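You operate a simulated robot arm through the tools that you are given. There is no shell and no other tool. Be economical: measure what you need, move in short steps, check, and stop when the job is done.

Carry out the task below with a simulated robot arm. There is one attempt and no reset: what you move stays moved.

TASK
Fetch the steel lime bottle and stand it on the scent card on the liquid bench. Then put the clove vial on the liquid bench. Then put one of the banded bottles from the counter on the white small tray.

It is judged by the outcome, as a careful person would: the job done as asked, and still so three seconds after it is handed in. It fails if anything else is knocked over, pushed out of place, dropped, spilled or broken.

THE ROBOT
A 7-joint arm with a two-finger parallel gripper, fixed in place. Base frame: the origin is at the foot of the arm, x ahead of it, y to its left, z up; the work surface is at about z = 0. Lengths are in mm, angles in rad, forces in N, time in s.
With the tool pointing down near the work surface it reaches from about 240 to 620 mm from the base axis. Its first joint turns from -1.152 to 1.152 rad. Payload 2.6 kg.
Tool frame: the origin (TCP) lies between the finger pads and is the grasp point; the fingertips stand 30 mm ahead of it; z points along the fingers, y is the line along which they close. The gripper opens to 94 mm. The fingers are 28 mm wide and 10 mm thick; the gripper's body (50 by 96 mm) begins 55 mm behind the TCP.
Orientation is told as [roll, pitch, yaw] about the base's x, y, z axes, in that order, counted from this pose: with the fingers straight down and closing along the base's y, the tool's x points along the base's -x, its y along +y and its z along -z.

THE INTERFACE
- The arm moves only by the tool jog_arm. Its argument "deltas" is one flat list of numbers, 7 for each row, row after row: the turn, a rotation vector about the tool's x, y, z in units of 90 degrees (1.0 is 90 degrees), then the shift along the tool's x, y, z in units of 250 mm (1.0 is 250 mm), then the closure in counts, from 0 (fully open) to 255 (shut). In form: [rx, ry, rz, tx, ty, tz, hand, rx, ry, rz, tx, ty, tz, hand, ...]. A call has 1 to 10 rows; each row is the pose to reach, as a shift and turn from the pose commanded when the call began, along the tool's axes at that moment. A call with a number of a shift or a turn outside -1 to 1 is refused whole. A row lasts 0.2 s, in which the tool goes at most 50 mm and 0.15 rad; a call with a longer step from one row to the next is refused whole, and so is a gripper value outside its range. A pose out of reach is approached as far as the arm can. The call stops where the force on the tool passes 40 N (or 10 N more than at its start, if that is more) or the arm is blocked; 0.2 s more then pass. The fingers move at their own pace (about 72 mm/s each) and stop on an object; they squeeze with about 32 N. The grip force told is the motor's: it shows also when the fingers shut on nothing. Time passes only in rows, and 0.2 s behind the last, so rows that repeat a pose let the fingers close. It gives the time, the measured TCP pose, the force on the tool (base axes), the opening and the grip force at its end, in the units of the frame above (readings bear some noise), and new pictures: "pictures" is both (left out), scene, wrist or none.
- Cameras (640 x 400 px; columns grow to the right, rows downward): "scene" is fixed at [-9, 417.5, 546.8]; the picture's right is [-0.95, -0.31, 0.00], its down [-0.23, 0.71, -0.66] and it looks along [0.20, -0.63, -0.75] (base axes); focal length 242 px, centre (320, 200). "wrist" rides on the gripper at [-37, 0, -58] in the tool frame; the picture's right is [0.00, -1.00, 0.00], its down [0.97, 0.00, -0.24] and it looks along [0.24, 0.00, 0.97] (tool axes); focal length 218 px, centre (320, 200).
- locate(camera, pixels): for up to 12 pixels [column, row] of the newest picture of that camera ("zoom" is the newest enlarged one), the place [x, y, z] in the base frame of the surface seen there, good to about 2 mm, but the place of the scene camera against the robot may be out by one fixed shift of up to 18 mm in any direction. No time passes.
- close_up(camera, box): a new picture of the part [left, top, right, bottom] of that camera's present view, enlarged. No time passes.
- close_job(): hands the job in; it is judged then, once.

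Work in short steps. Measure before you move; look again where a grasp or a placing could have gone wrong, and mend it. You have 80 turns and 120 pictures in all, the two below and enlarged ones among them. Open the gripper and draw the arm clear of the work before you hand the job in, unless the task says otherwise; then end with one line.

The tools are called after ">>>" by a JSON object that holds its "op" and its "data". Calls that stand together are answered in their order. jog_arm: Moves the arm, as the interface text tells. Its arguments: {"type":"object","properties":{"deltas":{"type":"array","items":{"type":"number"}},"pictures":{"type":"string","enum":["both","scene","wrist","none"]}},"required":["deltas"]} The other tools are called the same way: locate (camera, pixels) gives the place of the surface under pixels of a picture; close_up (camera, box) takes an enlarged picture of a part of a camera's view; close_job () hands the job in.

At the start:

```text
time_s: 0.0
tool_pos: [438.1, 195.0, 236.7]
tool_rot: [0.001, 0.0, -0.001]
contact_force: [0.6, -0.2, 0.2]
grip_width: 94.1
grasp_force: 0.0
```

scene: 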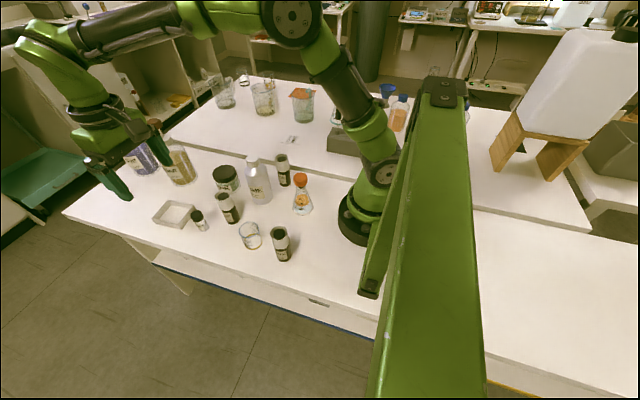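
wrist: 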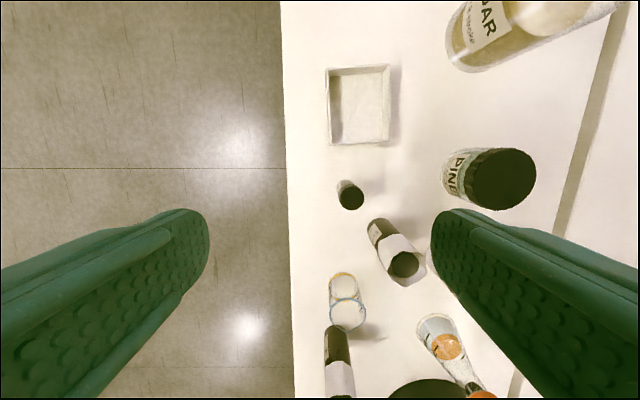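

The scene shows bottles around (150-310, 150-260). I'll enlarge that area to read the labels.

>>> {"op": "close_up", "data": {"camera": "scene", "box": [120, 140, 330, 270]}}

>>> {"op": "close_up", "data": {"camera": "scene", "box": [190, 60, 430, 210]}}

>>> {"op": "close_up", "data": {"camera": "wrist", "box": [290, 50, 610, 400]}}

```text
3.05 times, centred on (225, 205) of scene
```

zoom: 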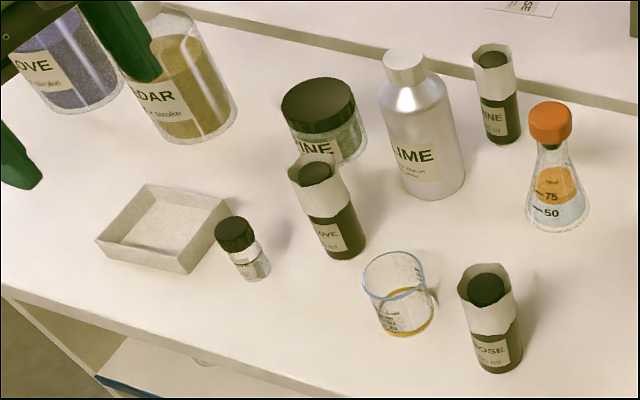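

```text
2.67 times, centred on (310, 135) of scene
```

zoom: 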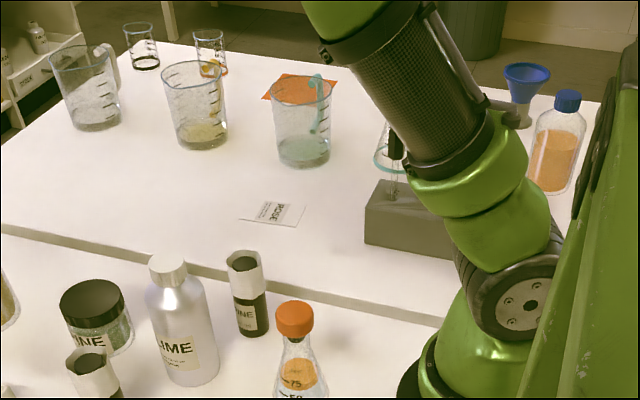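

```text
1.14 times, centred on (450, 225) of wrist
```

zoom: 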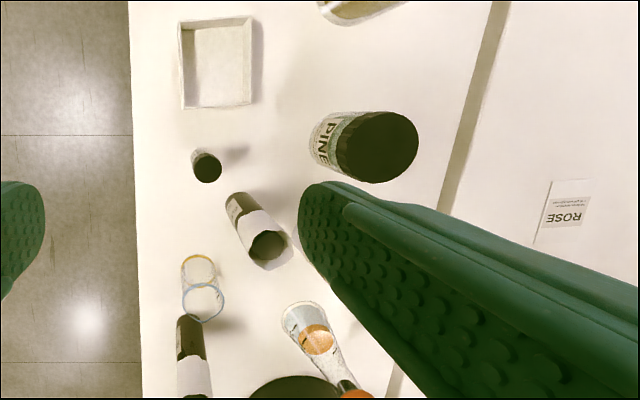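

>>> {"op": "close_up", "data": {"camera": "scene", "box": [180, 175, 250, 235]}}

>>> {"op": "close_up", "data": {"camera": "scene", "box": [255, 115, 335, 165]}}

>>> {"op": "close_up", "data": {"camera": "scene", "box": [260, 140, 320, 270]}}

```text
6.67 times, centred on (215, 205) of scene
```

zoom: 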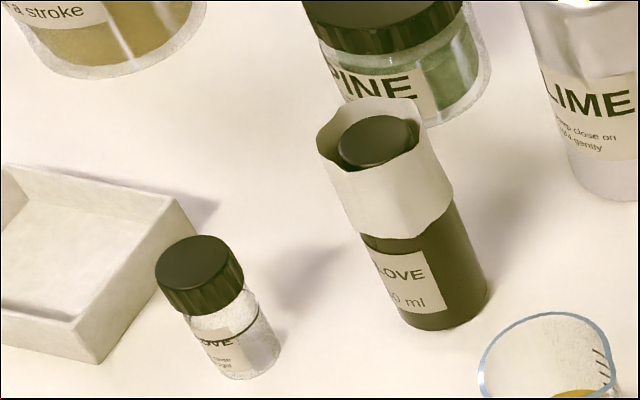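

```text
8.00 times, centred on (295, 140) of scene
```

zoom: 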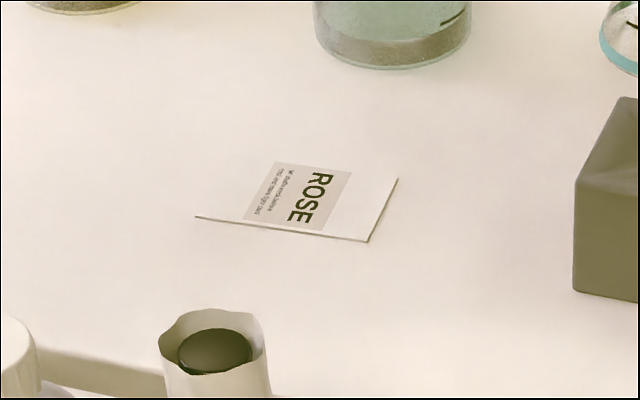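

```text
3.08 times, centred on (290, 205) of scene
```

zoom: 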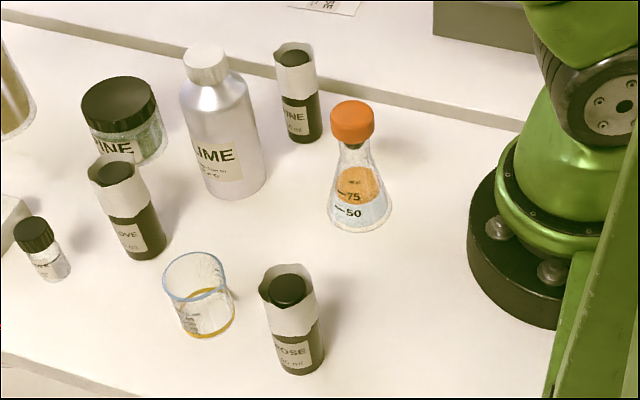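

>>> {"op": "close_up", "data": {"camera": "scene", "box": [242, 180, 278, 204]}}

>>> {"op": "close_up", "data": {"camera": "scene", "box": [185, 215, 215, 235]}}

>>> {"op": "close_up", "data": {"camera": "scene", "box": [282, 132, 303, 146]}}

>>> {"op": "locate", "data": {"camera": "scene", "pixels": [[252, 160], [259, 203], [282, 157], [285, 186], [197, 216], [221, 200], [230, 222], [279, 234], [303, 176], [295, 140], [173, 214], [250, 230]]}}

>>> {"op": "locate", "data": {"camera": "wrist", "pixels": [[351, 198], [404, 264], [500, 178], [358, 105], [330, 70], [386, 66], [331, 141], [389, 140], [445, 346], [348, 313], [430, 395], [334, 330]]}}

```text
16.00 times, centred on (260, 192) of scene
```

zoom: 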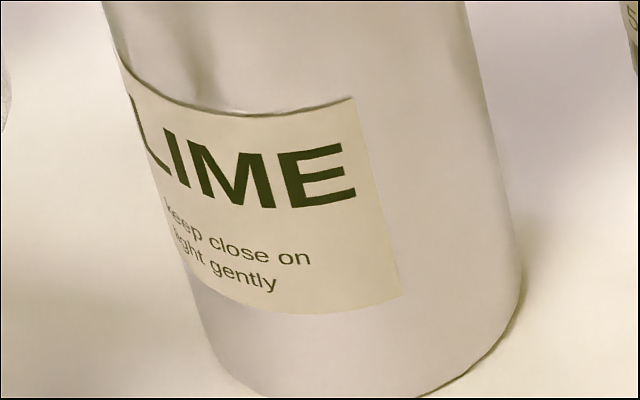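

```text
16.00 times, centred on (200, 225) of scene
```

zoom: 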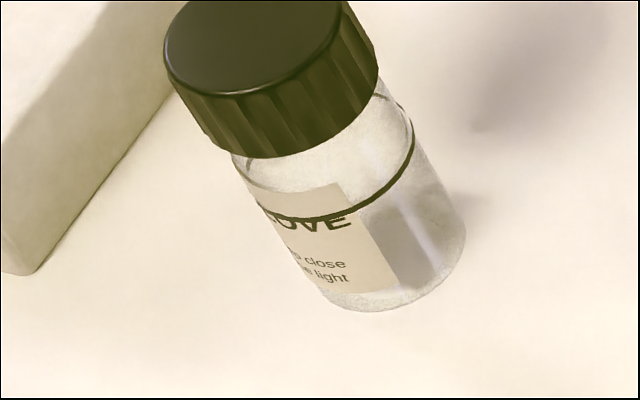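

```text
16.00 times, centred on (292, 139) of scene
```

zoom: 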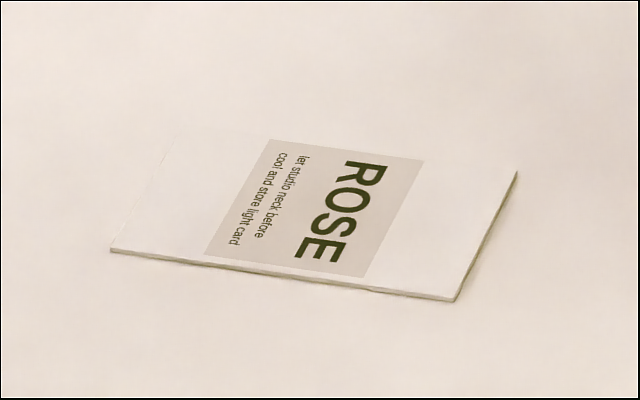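

```text
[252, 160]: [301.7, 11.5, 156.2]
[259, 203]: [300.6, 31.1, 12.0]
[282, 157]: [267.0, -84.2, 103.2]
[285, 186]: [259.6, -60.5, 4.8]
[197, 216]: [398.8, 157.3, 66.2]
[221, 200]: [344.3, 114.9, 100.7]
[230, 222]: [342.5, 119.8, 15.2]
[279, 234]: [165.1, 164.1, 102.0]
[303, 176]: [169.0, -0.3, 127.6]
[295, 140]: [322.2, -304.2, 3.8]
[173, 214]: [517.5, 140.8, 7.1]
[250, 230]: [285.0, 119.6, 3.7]
```

```text
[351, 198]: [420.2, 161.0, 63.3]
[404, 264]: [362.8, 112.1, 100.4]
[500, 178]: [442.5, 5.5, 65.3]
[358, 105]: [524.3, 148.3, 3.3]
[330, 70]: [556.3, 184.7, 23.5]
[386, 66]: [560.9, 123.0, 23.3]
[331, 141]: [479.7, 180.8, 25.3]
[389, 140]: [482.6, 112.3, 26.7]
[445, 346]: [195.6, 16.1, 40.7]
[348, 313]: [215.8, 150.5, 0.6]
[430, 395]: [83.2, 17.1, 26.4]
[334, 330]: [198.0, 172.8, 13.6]
```

The steel LIME bottle stands near (300,15) with its top at z≈156, so it's hidden behind a finger in the wrist view. I'll raise the arm and look from above it.

>>> {"op": "jog_arm", "data": {"deltas": [0, 0, 0, 0.02, -0.1, -0.14, 0, 0, 0, 0, 0.05, -0.25, -0.28, 0, 0, 0, 0, 0.1, -0.4, -0.36, 0, 0, 0, 0, 0.12, -0.55, -0.4, 0, 0, 0, 0, 0.14, -0.66, -0.4, 0, 0, 0, 0, 0.14, -0.66, -0.4, 0]}}

```text
refused: row 2 steps farther than a row can; nothing moved
```

>>> {"op": "jog_arm", "data": {"deltas": [0, 0, 0, 0.02, -0.1, -0.14, 0, 0, 0, 0, 0.04, -0.2, -0.28, 0, 0, 0, 0, 0.08, -0.36, -0.36, 0, 0, 0, 0, 0.12, -0.53, -0.4, 0, 0, 0, 0, 0.14, -0.66, -0.4, 0, 0, 0, 0, 0.14, -0.66, -0.4, 0]}}

```text
time_s: 1.4
tool_pos: [403.5, 28.7, 335.1]
tool_rot: [0.001, 0.001, 0.0]
contact_force: [0.0, 0.5, 0.1]
grip_width: 93.9
grasp_force: 0.2
```

scene: 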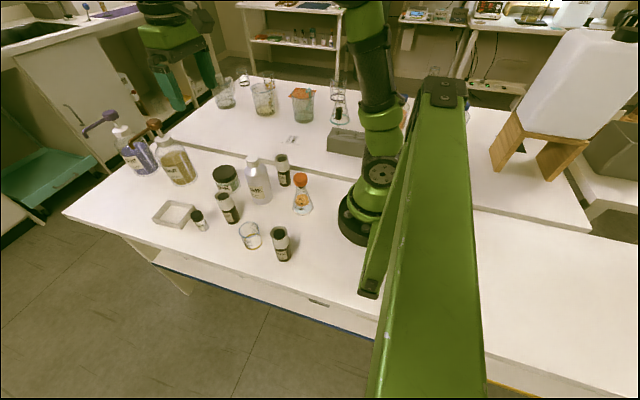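
wrist: 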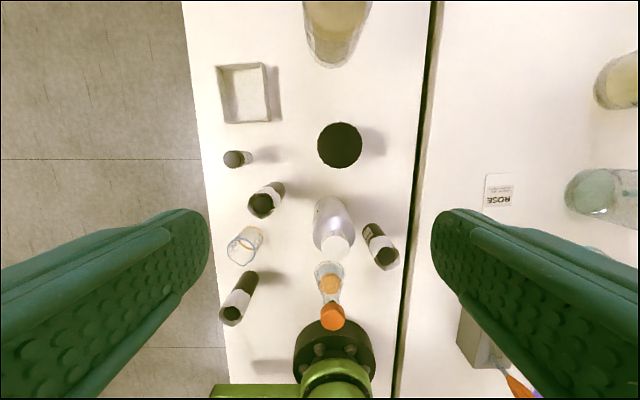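

Good overview. I'll measure the lime bottle's parts, its neighbours, the card and the free bench spots.

>>> {"op": "close_up", "data": {"camera": "wrist", "box": [210, 170, 450, 340]}}

>>> {"op": "locate", "data": {"camera": "wrist", "pixels": [[335, 247], [335, 238], [334, 199], [316, 220], [351, 212], [387, 257], [370, 226], [340, 145], [333, 318], [264, 206], [234, 315], [237, 248]]}}

>>> {"op": "locate", "data": {"camera": "wrist", "pixels": [[498, 188], [484, 206], [488, 175], [511, 177], [511, 206], [480, 100], [430, 150], [405, 300], [470, 290], [580, 195], [620, 80], [236, 159]]}}

```text
2.35 times, centred on (330, 255) of wrist
```

zoom: 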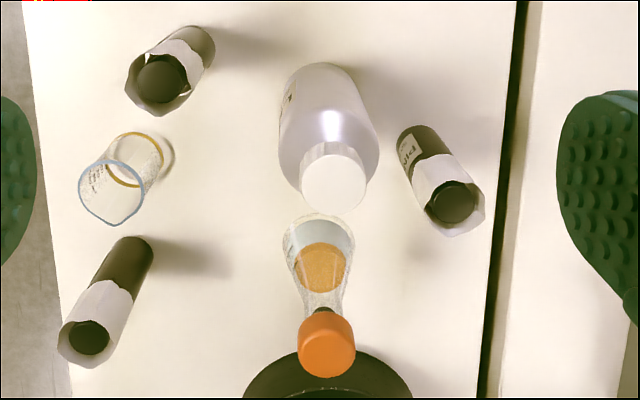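

```text
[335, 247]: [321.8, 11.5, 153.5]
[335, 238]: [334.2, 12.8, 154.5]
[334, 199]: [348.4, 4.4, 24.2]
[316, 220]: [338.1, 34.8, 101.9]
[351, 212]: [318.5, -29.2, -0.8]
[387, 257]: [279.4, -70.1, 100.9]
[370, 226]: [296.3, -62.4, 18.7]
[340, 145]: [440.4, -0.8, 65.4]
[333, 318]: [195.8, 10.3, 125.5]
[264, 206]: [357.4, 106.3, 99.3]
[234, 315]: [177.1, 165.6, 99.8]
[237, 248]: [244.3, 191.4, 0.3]
```

```text
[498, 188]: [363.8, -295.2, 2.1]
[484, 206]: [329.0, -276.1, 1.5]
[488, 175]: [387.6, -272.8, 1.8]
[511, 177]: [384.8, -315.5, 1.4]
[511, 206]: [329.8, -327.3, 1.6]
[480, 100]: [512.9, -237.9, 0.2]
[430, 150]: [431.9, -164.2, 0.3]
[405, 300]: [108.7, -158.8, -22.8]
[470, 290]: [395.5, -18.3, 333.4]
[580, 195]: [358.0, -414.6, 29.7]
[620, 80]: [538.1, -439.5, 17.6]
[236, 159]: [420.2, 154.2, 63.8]
```

The cap centre is at about (320.5, 11.5) with its top at z≈154, and the body is about 60 mm wide. I'll move above it with the fingers at about 80 mm so they clear the PINE bottle at (280,-70).

>>> {"op": "jog_arm", "data": {"deltas": [0, 0, 0, 0.11, -0.025, 0.1, 38, 0, 0, 0, 0.22, -0.05, 0.2, 38, 0, 0, 0, 0.33, -0.074, 0.3, 38, 0, 0, 0, 0.33, -0.074, 0.427, 38, 0, 0, 0, 0.33, -0.074, 0.427, 38]}}

```text
time_s: 2.6
tool_pos: [319.8, 11.7, 227.5]
tool_rot: [-0.001, 0.0, 0.001]
contact_force: [0.0, -0.1, 0.3]
grip_width: 80.3
grasp_force: 0.1
```

scene: 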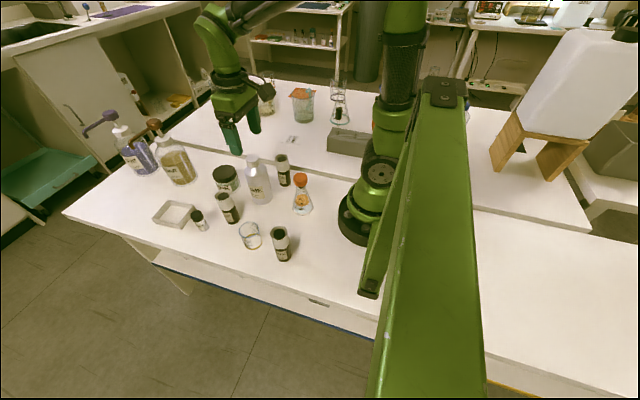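
wrist: 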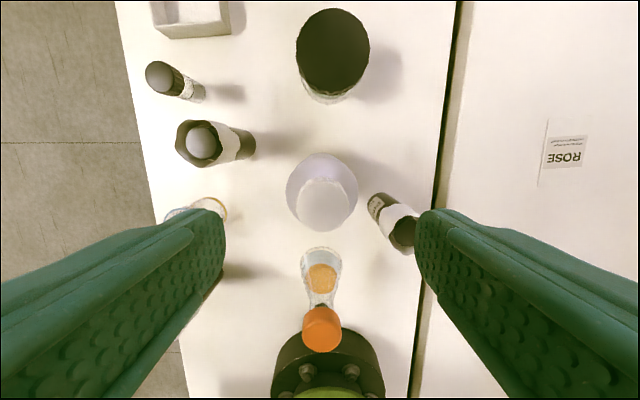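

>>> {"op": "locate", "data": {"camera": "wrist", "pixels": [[322, 205], [322, 182], [322, 228], [300, 205], [346, 205], [402, 232], [390, 222], [288, 185], [357, 185]]}}

>>> {"op": "close_up", "data": {"camera": "wrist", "box": [260, 140, 440, 260]}}

```text
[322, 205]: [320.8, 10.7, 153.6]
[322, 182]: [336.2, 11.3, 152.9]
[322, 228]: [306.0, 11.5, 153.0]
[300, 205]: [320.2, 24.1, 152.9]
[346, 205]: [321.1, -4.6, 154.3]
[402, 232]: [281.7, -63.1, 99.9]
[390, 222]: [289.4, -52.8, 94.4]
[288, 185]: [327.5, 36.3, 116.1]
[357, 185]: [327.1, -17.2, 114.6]
```

```text
3.33 times, centred on (350, 200) of wrist
```

zoom: 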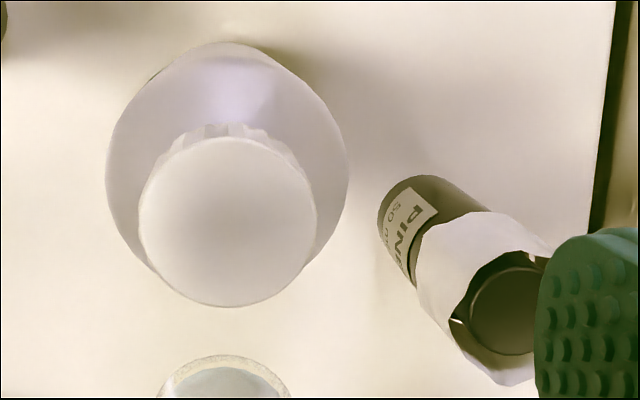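

Axis confirmed at (320.8, 10.7). I'll descend to z≈106 and close.

>>> {"op": "jog_arm", "data": {"deltas": [0, 0, 0, 0, -0.003, 0.14, 38, 0, 0, 0, -0.002, -0.003, 0.28, 38, 0, 0, 0, -0.002, -0.003, 0.38, 38, 0, 0, 0, -0.002, -0.003, 0.45, 38, 0, 0, 0, -0.002, -0.003, 0.484, 38, 0, 0, 0, -0.002, -0.003, 0.484, 38]}}

```text
time_s: 4.0
tool_pos: [323.2, 10.8, 107.1]
tool_rot: [0.0, 0.0, 0.0]
contact_force: [0.3, 0.1, -0.9]
grip_width: 80.0
grasp_force: 0.1
```

scene: 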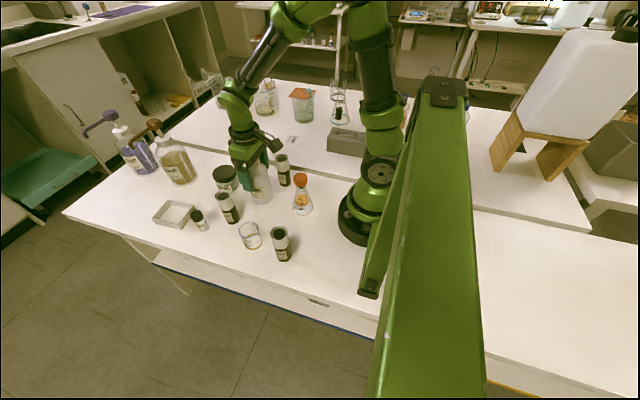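
wrist: 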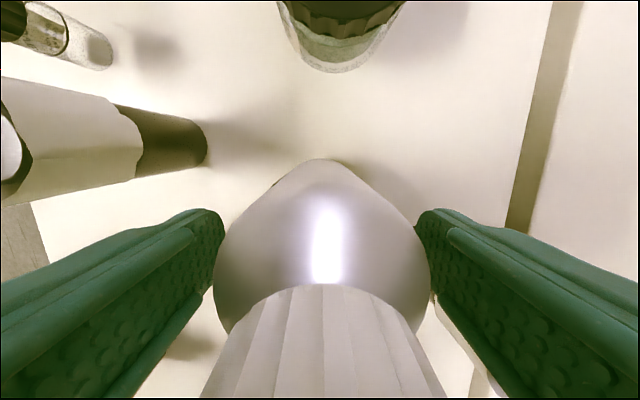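

>>> {"op": "jog_arm", "data": {"deltas": [0, 0, 0, 0.009, 0, 0, 38, 0, 0, 0, 0.009, 0, 0, 70, 0, 0, 0, 0.009, 0, 0, 90, 0, 0, 0, 0.009, 0, 0, 150, 0, 0, 0, 0.009, 0, 0, 255, 0, 0, 0, 0.009, 0, 0, 255], "pictures": "wrist"}}

```text
time_s: 5.4
tool_pos: [320.3, 10.7, 108.3]
tool_rot: [-0.001, 0.001, 0.001]
contact_force: [1.5, 0.0, -0.2]
grip_width: 59.8
grasp_force: 31.9
```

wrist: 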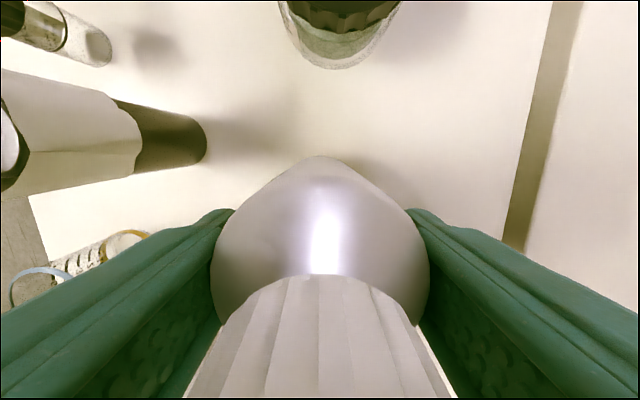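

Gripped at 59.8 mm. I'll lift gently in a slow ramp.

>>> {"op": "jog_arm", "data": {"deltas": [0, 0, 0, 0.009, 0, -0.01, 255, 0, 0, 0, 0.009, 0, -0.03, 255, 0, 0, 0, 0.009, 0, -0.07, 255, 0, 0, 0, 0.009, 0, -0.14, 255, 0, 0, 0, 0.009, 0, -0.24, 255, 0, 0, 0, 0.009, 0, -0.36, 255, 0, 0, 0, 0.009, 0, -0.46, 255, 0, 0, 0, 0.009, 0, -0.52, 255, 0, 0, 0, 0.009, 0, -0.52, 255]}}

```text
time_s: 7.4
tool_pos: [318.1, 10.9, 237.4]
tool_rot: [-0.001, -0.001, 0.001]
contact_force: [0.9, 0.2, -3.8]
grip_width: 59.3
grasp_force: 32.3
```

scene: 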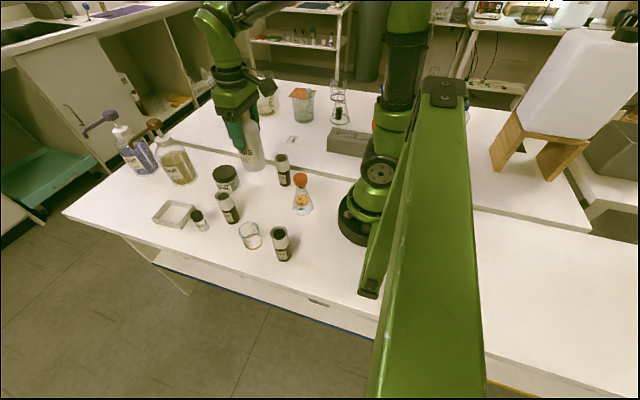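
wrist: 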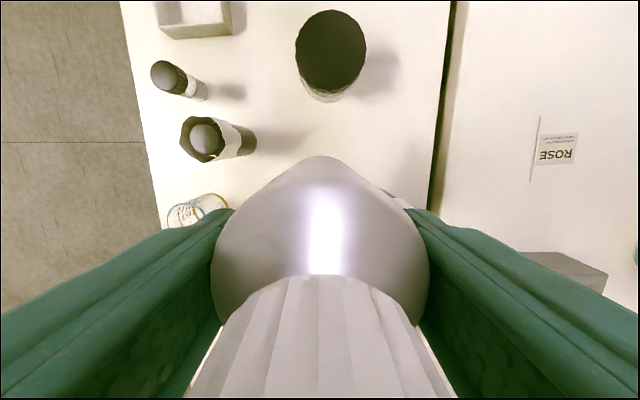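

The bottle is lifted. I'll find the card's exact corners from here.

>>> {"op": "close_up", "data": {"camera": "wrist", "box": [515, 105, 611, 195]}}

>>> {"op": "close_up", "data": {"camera": "scene", "box": [267, 125, 315, 155]}}

```text
4.44 times, centred on (563, 150) of wrist
```

zoom: 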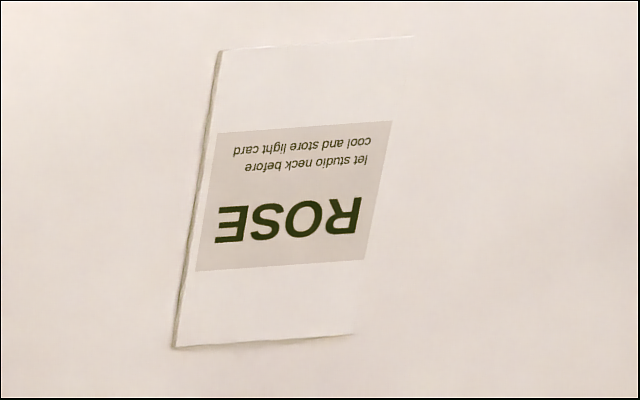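

```text
13.33 times, centred on (291, 140) of scene
```

zoom: 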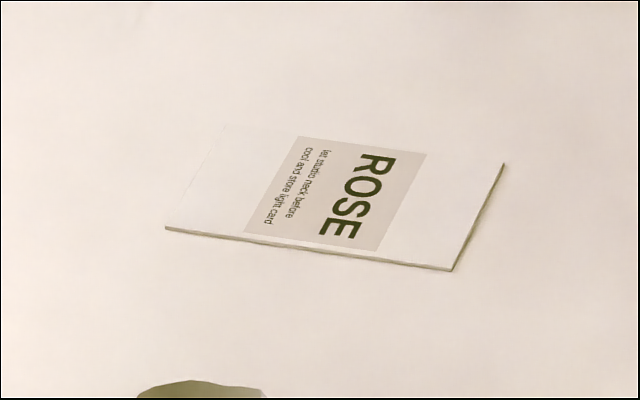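

>>> {"op": "locate", "data": {"camera": "wrist", "pixels": [[541.5, 117.3], [582.5, 114.5], [570, 179.2], [531.5, 182], [556, 148]]}}

```text
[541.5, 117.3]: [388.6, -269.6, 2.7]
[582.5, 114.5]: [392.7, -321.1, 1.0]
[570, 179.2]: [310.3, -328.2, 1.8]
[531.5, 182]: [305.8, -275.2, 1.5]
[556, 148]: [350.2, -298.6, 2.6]
```

The card centre is (349,-299), about 84 by 54 mm. I'll carry the bottle over at this height.

>>> {"op": "jog_arm", "data": {"deltas": [0, 0, 0, 0, -0.04, 0, 255, 0, 0, 0, -0.01, -0.14, 0, 255, 0, 0, 0, -0.03, -0.28, 0, 255, 0, 0, 0, -0.05, -0.44, 0, 255, 0, 0, 0, -0.07, -0.6, 0, 255, 0, 0, 0, -0.09, -0.75, 0, 255, 0, 0, 0, -0.11, -0.86, 0, 255, 0, 0, 0, -0.12, -0.92, 0, 255, 0, 0, 0, -0.12, -0.94, 0, 255, 0, 0, 0, -0.12, -0.94, 0, 255]}}

>>> {"op": "locate", "data": {"camera": "scene", "pixels": [[345, 140], [340, 95], [303, 92], [302, 120], [265, 110], [350, 130], [330, 145]]}}

```text
time_s: 9.6
tool_pos: [347.4, -224.6, 237.9]
tool_rot: [0.001, -0.001, -0.001]
contact_force: [0.1, -0.3, -3.1]
grip_width: 59.6
grasp_force: 31.1
```

scene: 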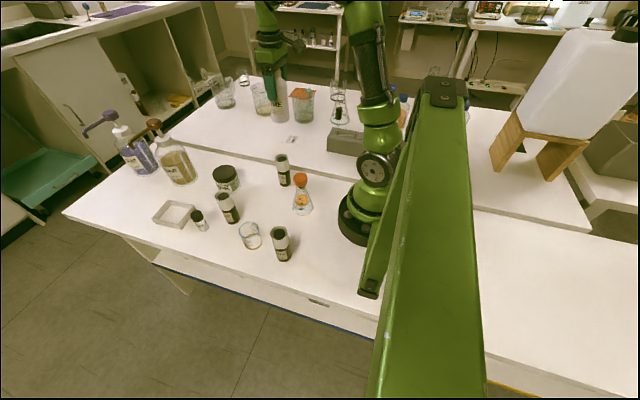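
wrist: 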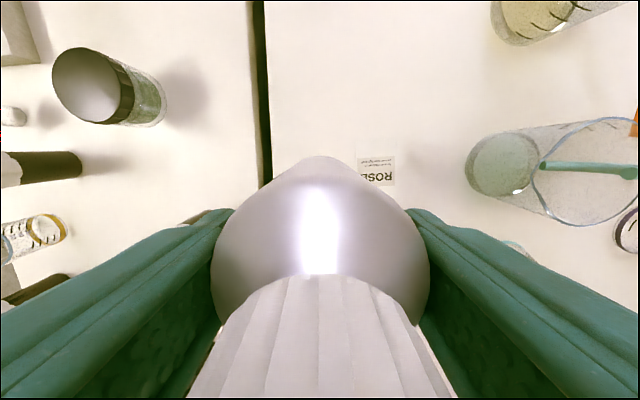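

```text
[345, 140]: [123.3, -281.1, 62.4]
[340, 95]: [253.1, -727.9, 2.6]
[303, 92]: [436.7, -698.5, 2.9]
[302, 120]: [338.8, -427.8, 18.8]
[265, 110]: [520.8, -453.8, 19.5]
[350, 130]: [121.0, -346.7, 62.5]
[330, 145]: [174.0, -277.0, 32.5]
```

Next I'll check how close the beaker's edge is to the gripper's path.

>>> {"op": "locate", "data": {"camera": "wrist", "pixels": [[468, 165], [470, 155], [500, 200], [534, 185], [515, 243], [390, 170]]}}

>>> {"op": "jog_arm", "data": {"deltas": [0, 0, 0, 0, -0.05, 0, 255, 0, 0, 0, -0.004, -0.15, 0, 255, 0, 0, 0, -0.004, -0.25, 0, 255, 0, 0, 0, -0.004, -0.299, 0, 255, 0, 0, 0, -0.004, -0.299, 0.1, 255, 0, 0, 0, -0.004, -0.299, 0.2, 255, 0, 0, 0, -0.004, -0.299, 0.3, 255, 0, 0, 0, -0.004, -0.299, 0.38, 255, 0, 0, 0, -0.004, -0.299, 0.42, 255, 0, 0, 0, -0.004, -0.299, 0.42, 255]}}

```text
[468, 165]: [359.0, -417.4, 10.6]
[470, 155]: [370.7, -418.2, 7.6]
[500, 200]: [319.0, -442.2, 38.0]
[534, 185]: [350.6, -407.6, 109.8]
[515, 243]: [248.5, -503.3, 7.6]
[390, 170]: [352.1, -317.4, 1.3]
```

```text
time_s: 11.8
tool_pos: [348.0, -299.6, 132.4]
tool_rot: [0.0, 0.0, 0.0]
contact_force: [0.2, 0.9, -3.5]
grip_width: 59.2
grasp_force: 32.4
```

scene: 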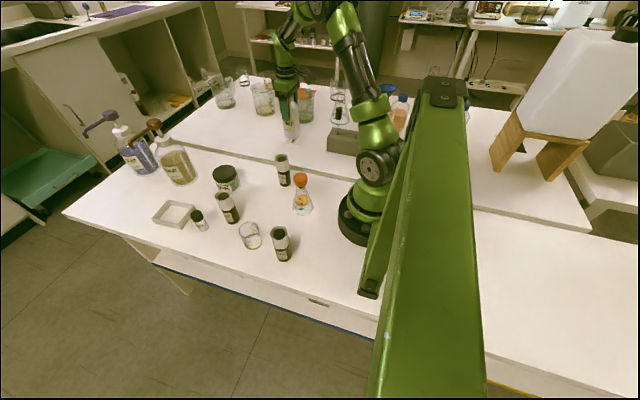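
wrist: 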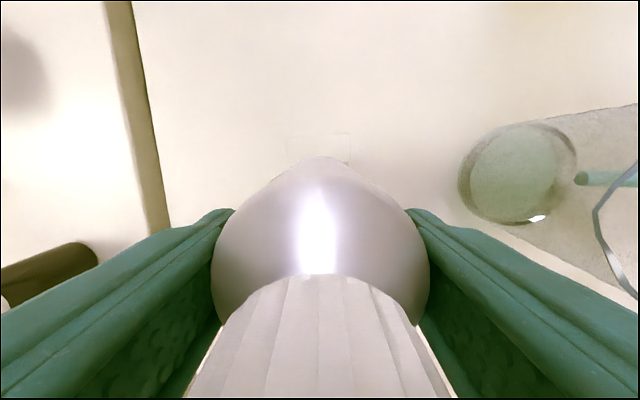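

>>> {"op": "close_up", "data": {"camera": "scene", "box": [260, 110, 324, 150]}}

>>> {"op": "locate", "data": {"camera": "wrist", "pixels": [[288, 137], [348, 134], [350, 155], [287, 155]]}}

```text
10.00 times, centred on (292, 130) of scene
```

zoom: 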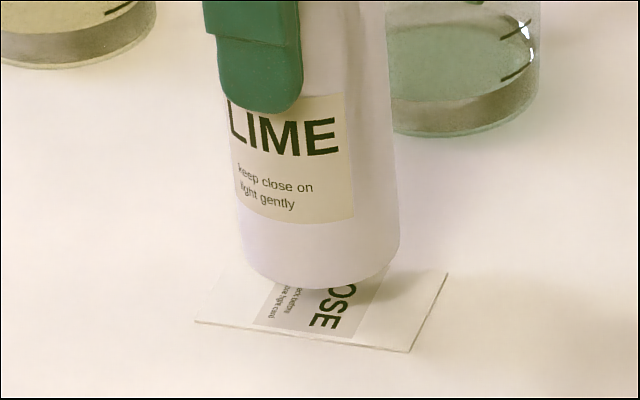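

```text
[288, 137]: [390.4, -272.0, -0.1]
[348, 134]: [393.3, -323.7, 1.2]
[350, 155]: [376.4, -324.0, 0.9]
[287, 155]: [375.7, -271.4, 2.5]
```

Well centred. I'll lower it slowly onto the card.

>>> {"op": "jog_arm", "data": {"deltas": [0, 0, 0, -0.002, 0, 0.03, 255, 0, 0, 0, -0.002, 0, 0.055, 255, 0, 0, 0, -0.002, 0, 0.072, 255, 0, 0, 0, -0.002, 0, 0.08, 255, 0, 0, 0, -0.002, 0, 0.086, 255, 0, 0, 0, -0.002, 0, 0.09, 255, 0, 0, 0, -0.002, 0, 0.09, 255], "pictures": "none"}}

>>> {"op": "close_up", "data": {"camera": "scene", "box": [260, 110, 324, 150]}}

```text
time_s: 13.4
tool_pos: [348.1, -299.4, 108.2]
tool_rot: [0.0, -0.002, -0.001]
contact_force: [1.1, 0.1, -3.3]
grip_width: 59.5
grasp_force: 31.7
```

```text
10.00 times, centred on (292, 130) of scene
```

zoom: 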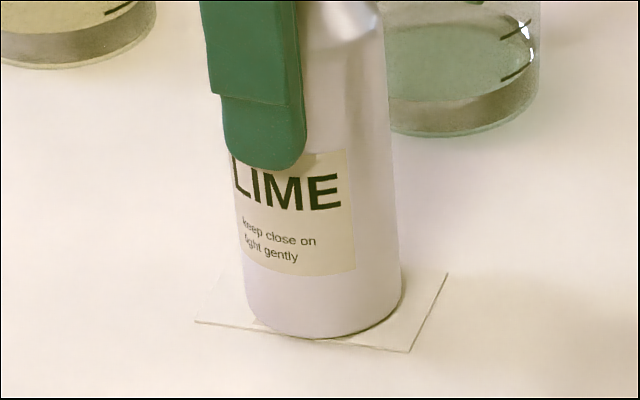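

The force is still the full weight (-3.3 N), so it isn't resting yet. I'll go down in 1 mm steps.

>>> {"op": "jog_arm", "data": {"deltas": [0, 0, 0, 0, 0, 0.004, 255, 0, 0, 0, 0, 0, 0.008, 255, 0, 0, 0, 0, 0, 0.008, 255], "pictures": "none"}}

```text
time_s: 14.2
tool_pos: [349.3, -299.3, 108.7]
tool_rot: [0.0, -0.002, -0.001]
contact_force: [0.4, 0.7, 2.3]
grip_width: 59.4
grasp_force: 32.0
```

It's now supported (+2.3 N). I'll open and back straight up.

>>> {"op": "jog_arm", "data": {"deltas": [0, 0, 0, 0, 0, 0, 80, 0, 0, 0, 0, 0, 0, 45, 0, 0, 0, 0, 0, 0, 38, 0, 0, 0, 0, 0, 0, 38], "pictures": "wrist"}}

```text
time_s: 15.2
tool_pos: [349.4, -299.8, 108.3]
tool_rot: [0.0, 0.001, -0.001]
contact_force: [0.7, -0.5, 0.5]
grip_width: 80.0
grasp_force: 0.0
```

wrist: 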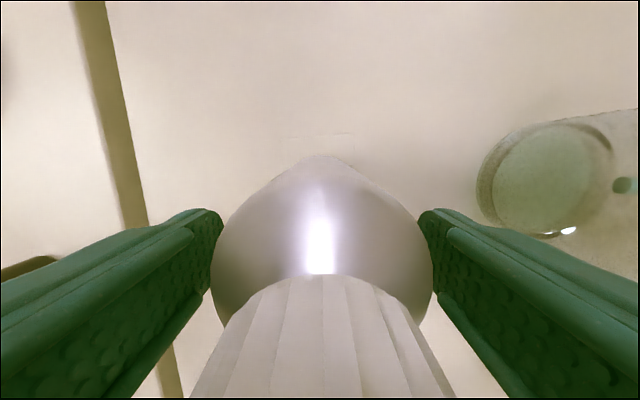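

>>> {"op": "jog_arm", "data": {"deltas": [0, 0, 0, 0, 0, -0.05, 38, 0, 0, 0, 0, 0, -0.15, 38, 0, 0, 0, 0, 0, -0.3, 38, 0, 0, 0, 0, 0, -0.45, 38, 0, 0, 0, 0, 0, -0.6, 38, 0, 0, 0, 0, 0, -0.6, 38]}}

```text
time_s: 16.6
tool_pos: [347.8, -299.1, 257.3]
tool_rot: [-0.002, 0.001, -0.002]
contact_force: [-0.1, -0.1, -0.1]
grip_width: 80.1
grasp_force: 0.0
```

scene: 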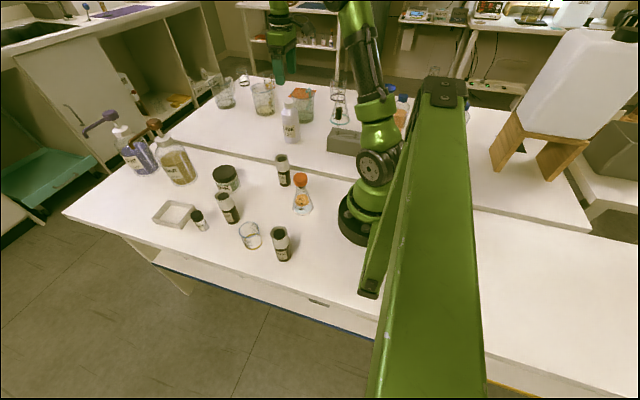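
wrist: 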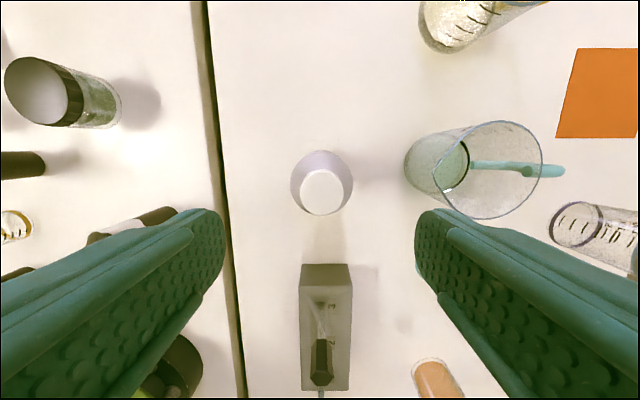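

The bottle stands on the card. Next is the clove vial near (418,156).

>>> {"op": "jog_arm", "data": {"deltas": [0, 0, 0, 0, 0.1, 0, 38, 0, 0, 0, -0.02, 0.28, 0, 38, 0, 0, 0, -0.04, 0.46, 0, 38, 0, 0, 0, -0.06, 0.64, 0, 38, 0, 0, 0, -0.08, 0.82, 0, 38, 0, 0, 0, -0.1, 1.0, 0, 38], "pictures": "none"}}

>>> {"op": "jog_arm", "data": {"deltas": [0, 0, 0, -0.03, 0.15, 0, 38, 0, 0, 0, -0.07, 0.33, 0, 38, 0, 0, 0, -0.11, 0.5, 0, 38, 0, 0, 0, -0.15, 0.67, 0, 38, 0, 0, 0, -0.18, 0.81, 0, 38, 0, 0, 0, -0.18, 0.81, 0.15, 38, 0, 0, 0, -0.18, 0.81, 0.3, 38, 0, 0, 0, -0.18, 0.81, 0.3, 38], "pictures": "wrist"}}

```text
time_s: 18.0
tool_pos: [372.8, -49.6, 257.8]
tool_rot: [-0.001, 0.0, -0.002]
contact_force: [-0.1, 0.1, -0.4]
grip_width: 80.1
grasp_force: 0.1
```

```text
time_s: 19.8
tool_pos: [418.7, 153.7, 182.5]
tool_rot: [-0.001, -0.002, 0.001]
contact_force: [0.5, 0.6, -0.2]
grip_width: 80.0
grasp_force: 0.0
```

wrist: 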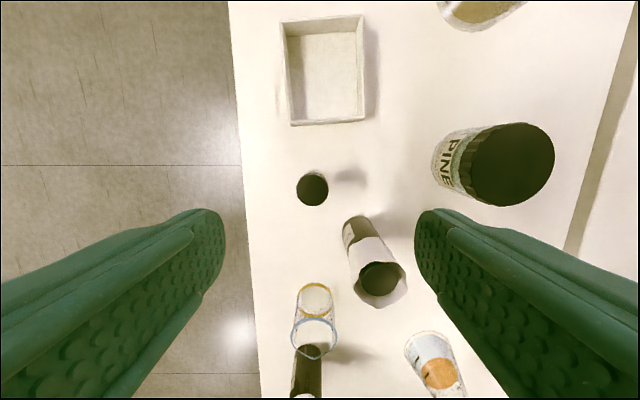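

>>> {"op": "locate", "data": {"camera": "wrist", "pixels": [[312, 188], [312, 173], [312, 203], [297, 188], [328, 188], [378, 278], [290, 122], [365, 120], [281, 22], [362, 16], [357, 225]]}}

>>> {"op": "close_up", "data": {"camera": "wrist", "box": [264, 130, 424, 310]}}

```text
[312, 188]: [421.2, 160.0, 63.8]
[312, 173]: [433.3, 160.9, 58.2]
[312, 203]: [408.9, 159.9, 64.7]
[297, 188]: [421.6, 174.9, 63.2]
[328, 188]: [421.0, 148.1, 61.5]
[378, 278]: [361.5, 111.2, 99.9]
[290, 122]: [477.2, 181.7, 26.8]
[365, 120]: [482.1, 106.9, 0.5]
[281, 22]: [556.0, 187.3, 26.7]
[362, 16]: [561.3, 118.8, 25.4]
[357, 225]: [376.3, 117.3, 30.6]
```

```text
2.22 times, centred on (344, 220) of wrist
```

zoom: 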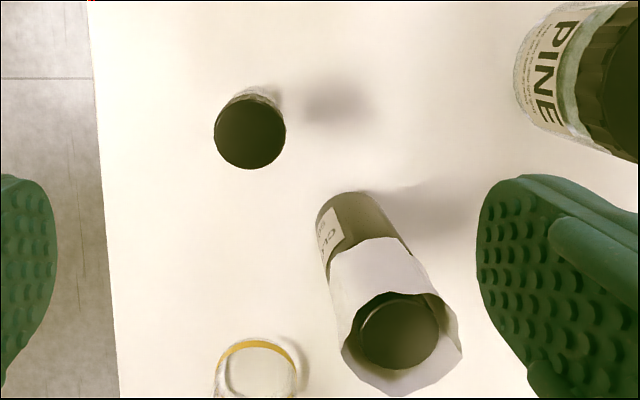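

The vial axis is (421,160.5) and its cap top is z≈64. I'll descend to TCP z≈50 with the opening at about 50 mm.

>>> {"op": "jog_arm", "data": {"deltas": [0, 0, 0, -0.009, 0.027, 0.1, 119, 0, 0, 0, -0.009, 0.027, 0.22, 119, 0, 0, 0, -0.009, 0.027, 0.34, 119, 0, 0, 0, -0.009, 0.027, 0.44, 119, 0, 0, 0, -0.009, 0.027, 0.44, 119], "pictures": "wrist"}}

```text
time_s: 21.0
tool_pos: [421.5, 159.9, 74.1]
tool_rot: [0.001, 0.001, 0.0]
contact_force: [0.7, 0.2, -0.2]
grip_width: 50.1
grasp_force: 0.1
```

wrist: 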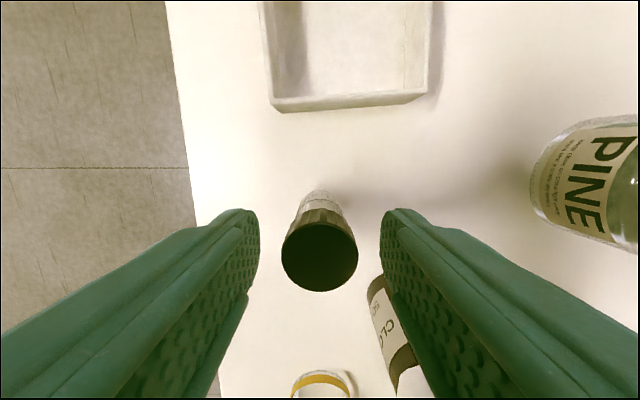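

Centred with the neighbours clear. I'll go down the last 24 mm and close.

>>> {"op": "jog_arm", "data": {"deltas": [0, 0, 0, 0, 0, 0.05, 119, 0, 0, 0, 0, 0, 0.095, 119, 0, 0, 0, 0, 0, 0.095, 150, 0, 0, 0, 0, 0, 0.095, 180, 0, 0, 0, 0, 0, 0.095, 255, 0, 0, 0, 0, 0, 0.095, 255], "pictures": "wrist"}}

```text
time_s: 22.4
tool_pos: [421.7, 160.6, 49.6]
tool_rot: [0.001, 0.001, -0.001]
contact_force: [-0.1, -0.1, 0.2]
grip_width: 27.2
grasp_force: 32.5
```

wrist: 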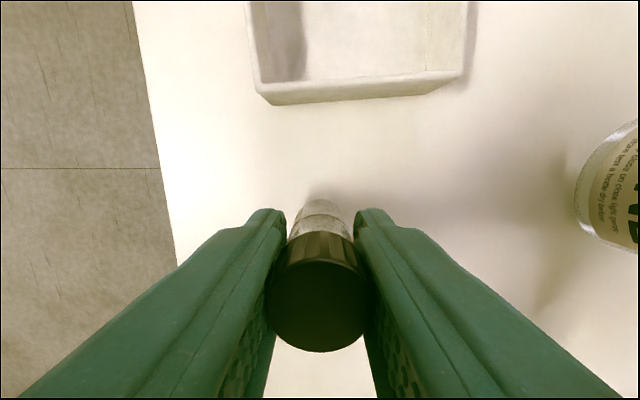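

Gripped (27 mm). I'll lift and carry it to an empty spot on the far bench, about (430,-220).

>>> {"op": "jog_arm", "data": {"deltas": [0, 0, 0, 0, 0, -0.02, 255, 0, 0, 0, 0, 0, -0.07, 255, 0, 0, 0, 0, 0, -0.15, 255, 0, 0, 0, 0, 0, -0.27, 255, 0, 0, 0, 0, 0, -0.4, 255, 0, 0, 0, 0, 0, -0.52, 255, 0, 0, 0, 0, 0, -0.62, 255, 0, 0, 0, 0, 0, -0.68, 255, 0, 0, 0, 0, 0, -0.7, 255], "pictures": "scene"}}

>>> {"op": "jog_arm", "data": {"deltas": [0, 0, 0, 0, -0.04, 0, 255, 0, 0, 0, 0, -0.14, 0, 255, 0, 0, 0, 0, -0.28, 0, 255, 0, 0, 0, 0, -0.42, 0, 255, 0, 0, 0, 0, -0.56, 0, 255, 0, 0, 0, 0, -0.7, 0, 255, 0, 0, 0, 0, -0.82, 0, 255, 0, 0, 0, 0, -0.92, 0, 255, 0, 0, 0, 0, -0.97, 0, 255, 0, 0, 0, 0, -1.0, 0, 255], "pictures": "none"}}

>>> {"op": "jog_arm", "data": {"deltas": [0, 0, 0, -0.01, -0.04, 0, 255, 0, 0, 0, -0.02, -0.13, 0, 255, 0, 0, 0, -0.03, -0.25, 0, 255, 0, 0, 0, -0.03, -0.37, 0, 255, 0, 0, 0, -0.03, -0.46, 0, 255, 0, 0, 0, -0.03, -0.51, 0, 255, 0, 0, 0, -0.03, -0.52, 0, 255, 0, 0, 0, -0.03, -0.52, 0, 255]}}

```text
time_s: 24.4
tool_pos: [420.5, 158.7, 223.6]
tool_rot: [0.001, -0.001, 0.0]
contact_force: [-0.3, -0.5, -0.6]
grip_width: 27.0
grasp_force: 31.8
```

scene: 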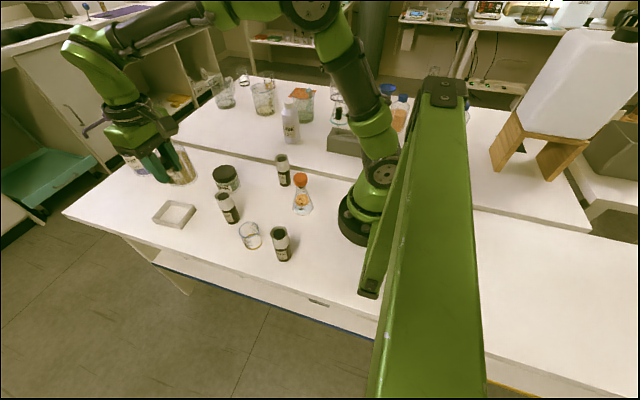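

```text
time_s: 26.6
tool_pos: [421.1, -91.7, 223.3]
tool_rot: [0.0, 0.001, 0.0]
contact_force: [-0.2, 0.0, 0.2]
grip_width: 26.9
grasp_force: 32.2
```

```text
time_s: 28.4
tool_pos: [429.0, -221.0, 223.5]
tool_rot: [-0.001, -0.001, 0.0]
contact_force: [1.1, -0.8, -0.2]
grip_width: 27.3
grasp_force: 31.7
```

scene: 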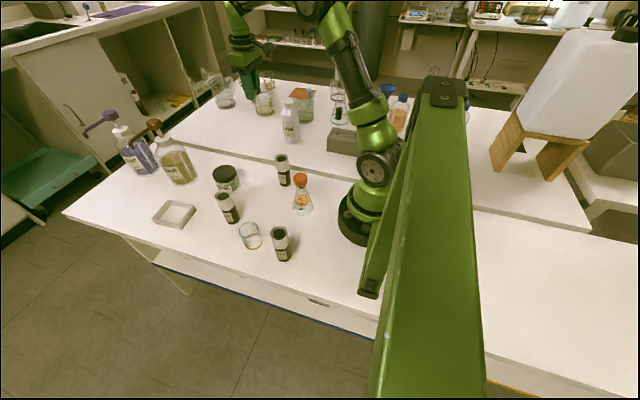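
wrist: 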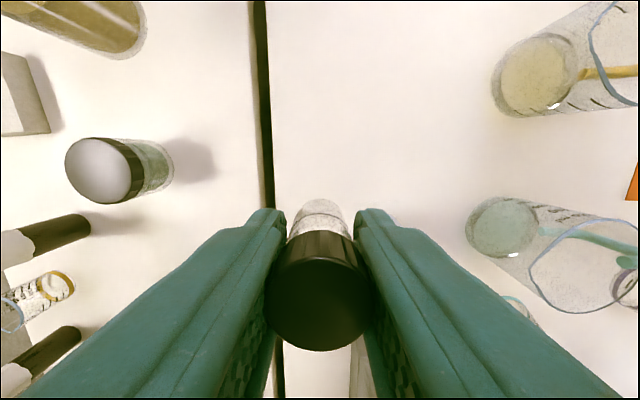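

The area beneath is empty, with the lime bottle more than 100 mm away. I'll descend.

>>> {"op": "jog_arm", "data": {"deltas": [0, 0, 0, 0, 0, 0.06, 255, 0, 0, 0, 0, 0, 0.18, 255, 0, 0, 0, 0, 0, 0.32, 255, 0, 0, 0, 0, 0, 0.46, 255, 0, 0, 0, 0, 0, 0.57, 255, 0, 0, 0, 0, 0, 0.64, 255, 0, 0, 0, 0, 0, 0.67, 255, 0, 0, 0, 0, 0, 0.685, 255, 0, 0, 0, 0, 0, 0.69, 255, 0, 0, 0, 0, 0, 0.69, 255], "pictures": "wrist"}}

>>> {"op": "close_up", "data": {"camera": "scene", "box": [220, 80, 316, 150]}}

```text
time_s: 30.6
tool_pos: [427.4, -219.9, 52.7]
tool_rot: [0.0, 0.0, 0.0]
contact_force: [0.4, -0.5, -1.1]
grip_width: 27.2
grasp_force: 32.3
```

wrist: 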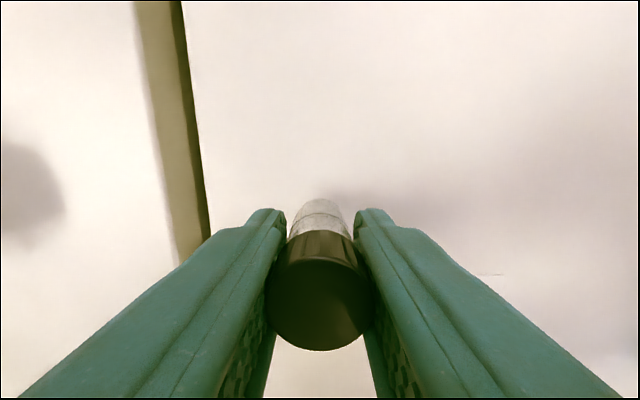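

```text
5.71 times, centred on (268, 115) of scene
```

zoom: 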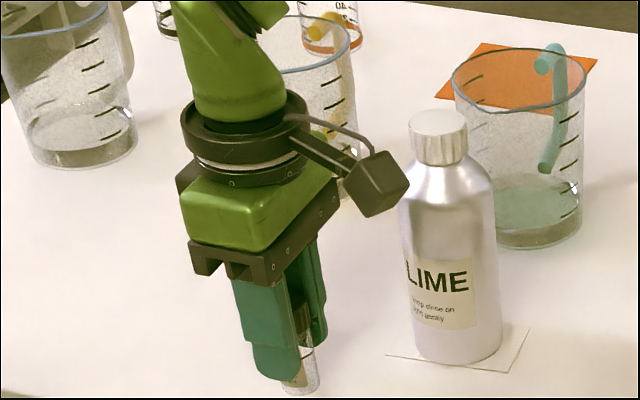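

>>> {"op": "jog_arm", "data": {"deltas": [0, 0, 0, 0, 0, 0.005, 255, 0, 0, 0, 0, 0, 0.009, 255, 0, 0, 0, 0, 0, 0.009, 255], "pictures": "none"}}

```text
time_s: 31.4
tool_pos: [428.6, -219.5, 49.6]
tool_rot: [0.001, 0.0, 0.0]
contact_force: [-0.1, -0.3, 0.2]
grip_width: 27.1
grasp_force: 32.0
```

>>> {"op": "jog_arm", "data": {"deltas": [0, 0, 0, 0, 0, 0.003, 255, 0, 0, 0, 0, 0, 0.004, 255, 0, 0, 0, 0, 0, 0.004, 255], "pictures": "none"}}

```text
time_s: 32.2
tool_pos: [429.0, -222.1, 48.7]
tool_rot: [0.0, -0.002, -0.001]
contact_force: [-1.9, 2.1, 7.7]
grip_width: 27.1
grasp_force: 32.3
```

Contact is firm (7.7 N). I'll back off 0.5 mm, open partway and rise.

>>> {"op": "jog_arm", "data": {"deltas": [0, 0, 0, 0, 0, -0.003, 255, 0, 0, 0, 0, 0, -0.003, 160, 0, 0, 0, 0, 0, -0.003, 119, 0, 0, 0, 0, 0, -0.003, 119, 0, 0, 0, 0, 0, -0.1, 119, 0, 0, 0, 0, 0, -0.25, 119, 0, 0, 0, 0, 0, -0.43, 119, 0, 0, 0, 0, 0, -0.6, 119, 0, 0, 0, 0, 0, -0.76, 119, 0, 0, 0, 0, 0, -0.76, 119]}}

```text
time_s: 34.4
tool_pos: [428.3, -221.1, 240.2]
tool_rot: [-0.002, 0.001, 0.001]
contact_force: [-0.6, 0.7, -0.5]
grip_width: 50.2
grasp_force: 0.1
```

scene: 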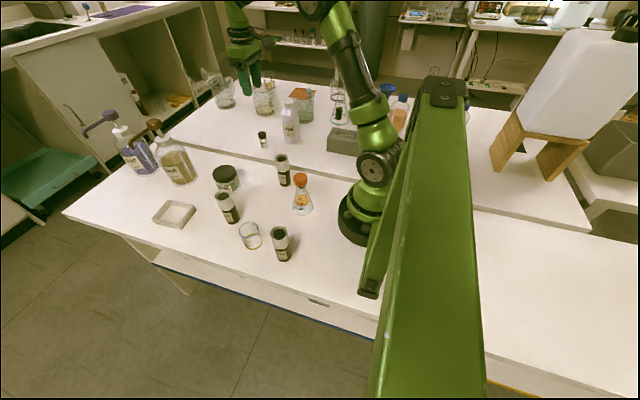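
wrist: 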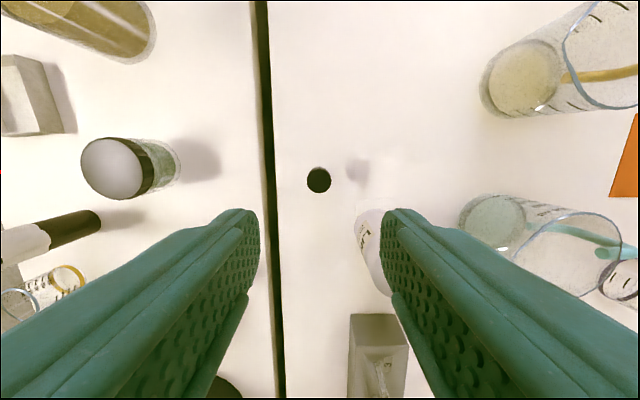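

The vial stands upright on the liquid bench. Now I'll go to the clove banded bottle near (360,110) and study its band.

>>> {"op": "jog_arm", "data": {"deltas": [0, 0, 0, 0, 0.15, 0, 60, 0, 0, 0, 0, 0.32, 0, 60, 0, 0, 0, 0, 0.49, 0, 60, 0, 0, 0, 0, 0.66, 0, 60, 0, 0, 0, 0, 0.83, 0, 60, 0, 0, 0, 0, 1.0, 0, 60], "pictures": "none"}}

>>> {"op": "jog_arm", "data": {"deltas": [0, 0, 0, 0.06, 0.16, 0, 60, 0, 0, 0, 0.12, 0.324, 0, 60, 0, 0, 0, 0.12, 0.324, 0.08, 60, 0, 0, 0, 0.12, 0.324, 0.16, 60, 0, 0, 0, 0.12, 0.324, 0.16, 60], "pictures": "wrist"}}

>>> {"op": "locate", "data": {"camera": "scene", "pixels": [[222, 193], [225, 200], [229, 208], [231, 213], [228, 211], [235, 218], [233, 224]]}}

>>> {"op": "close_up", "data": {"camera": "wrist", "box": [240, 110, 400, 260]}}

```text
time_s: 35.8
tool_pos: [428.6, 30.1, 238.7]
tool_rot: [-0.001, 0.0, -0.001]
contact_force: [0.7, 0.3, -0.3]
grip_width: 72.1
grasp_force: 0.0
```

```text
time_s: 37.0
tool_pos: [399.0, 110.8, 197.4]
tool_rot: [0.0, -0.002, -0.001]
contact_force: [-0.2, -0.4, 0.1]
grip_width: 71.6
grasp_force: 0.0
```

wrist: 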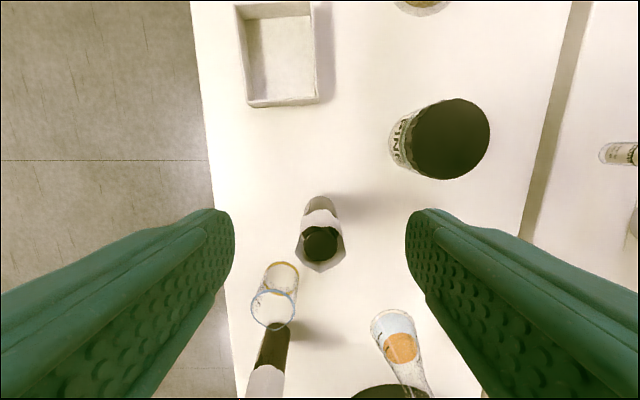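

```text
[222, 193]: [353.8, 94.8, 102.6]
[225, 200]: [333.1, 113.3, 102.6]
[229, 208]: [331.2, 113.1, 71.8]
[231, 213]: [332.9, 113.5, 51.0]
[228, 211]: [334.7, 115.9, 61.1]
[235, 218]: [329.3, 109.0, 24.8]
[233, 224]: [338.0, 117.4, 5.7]
```

```text
2.67 times, centred on (320, 185) of wrist
```

zoom: 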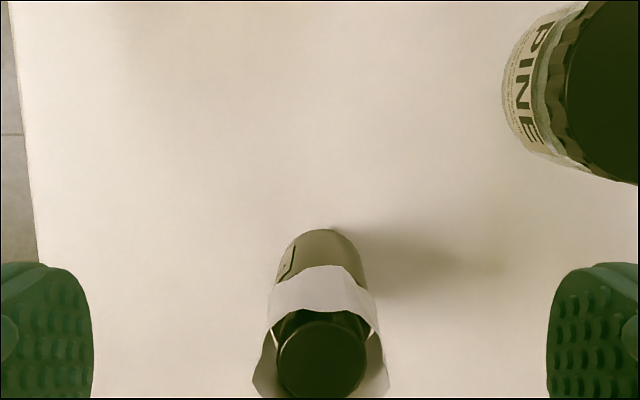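

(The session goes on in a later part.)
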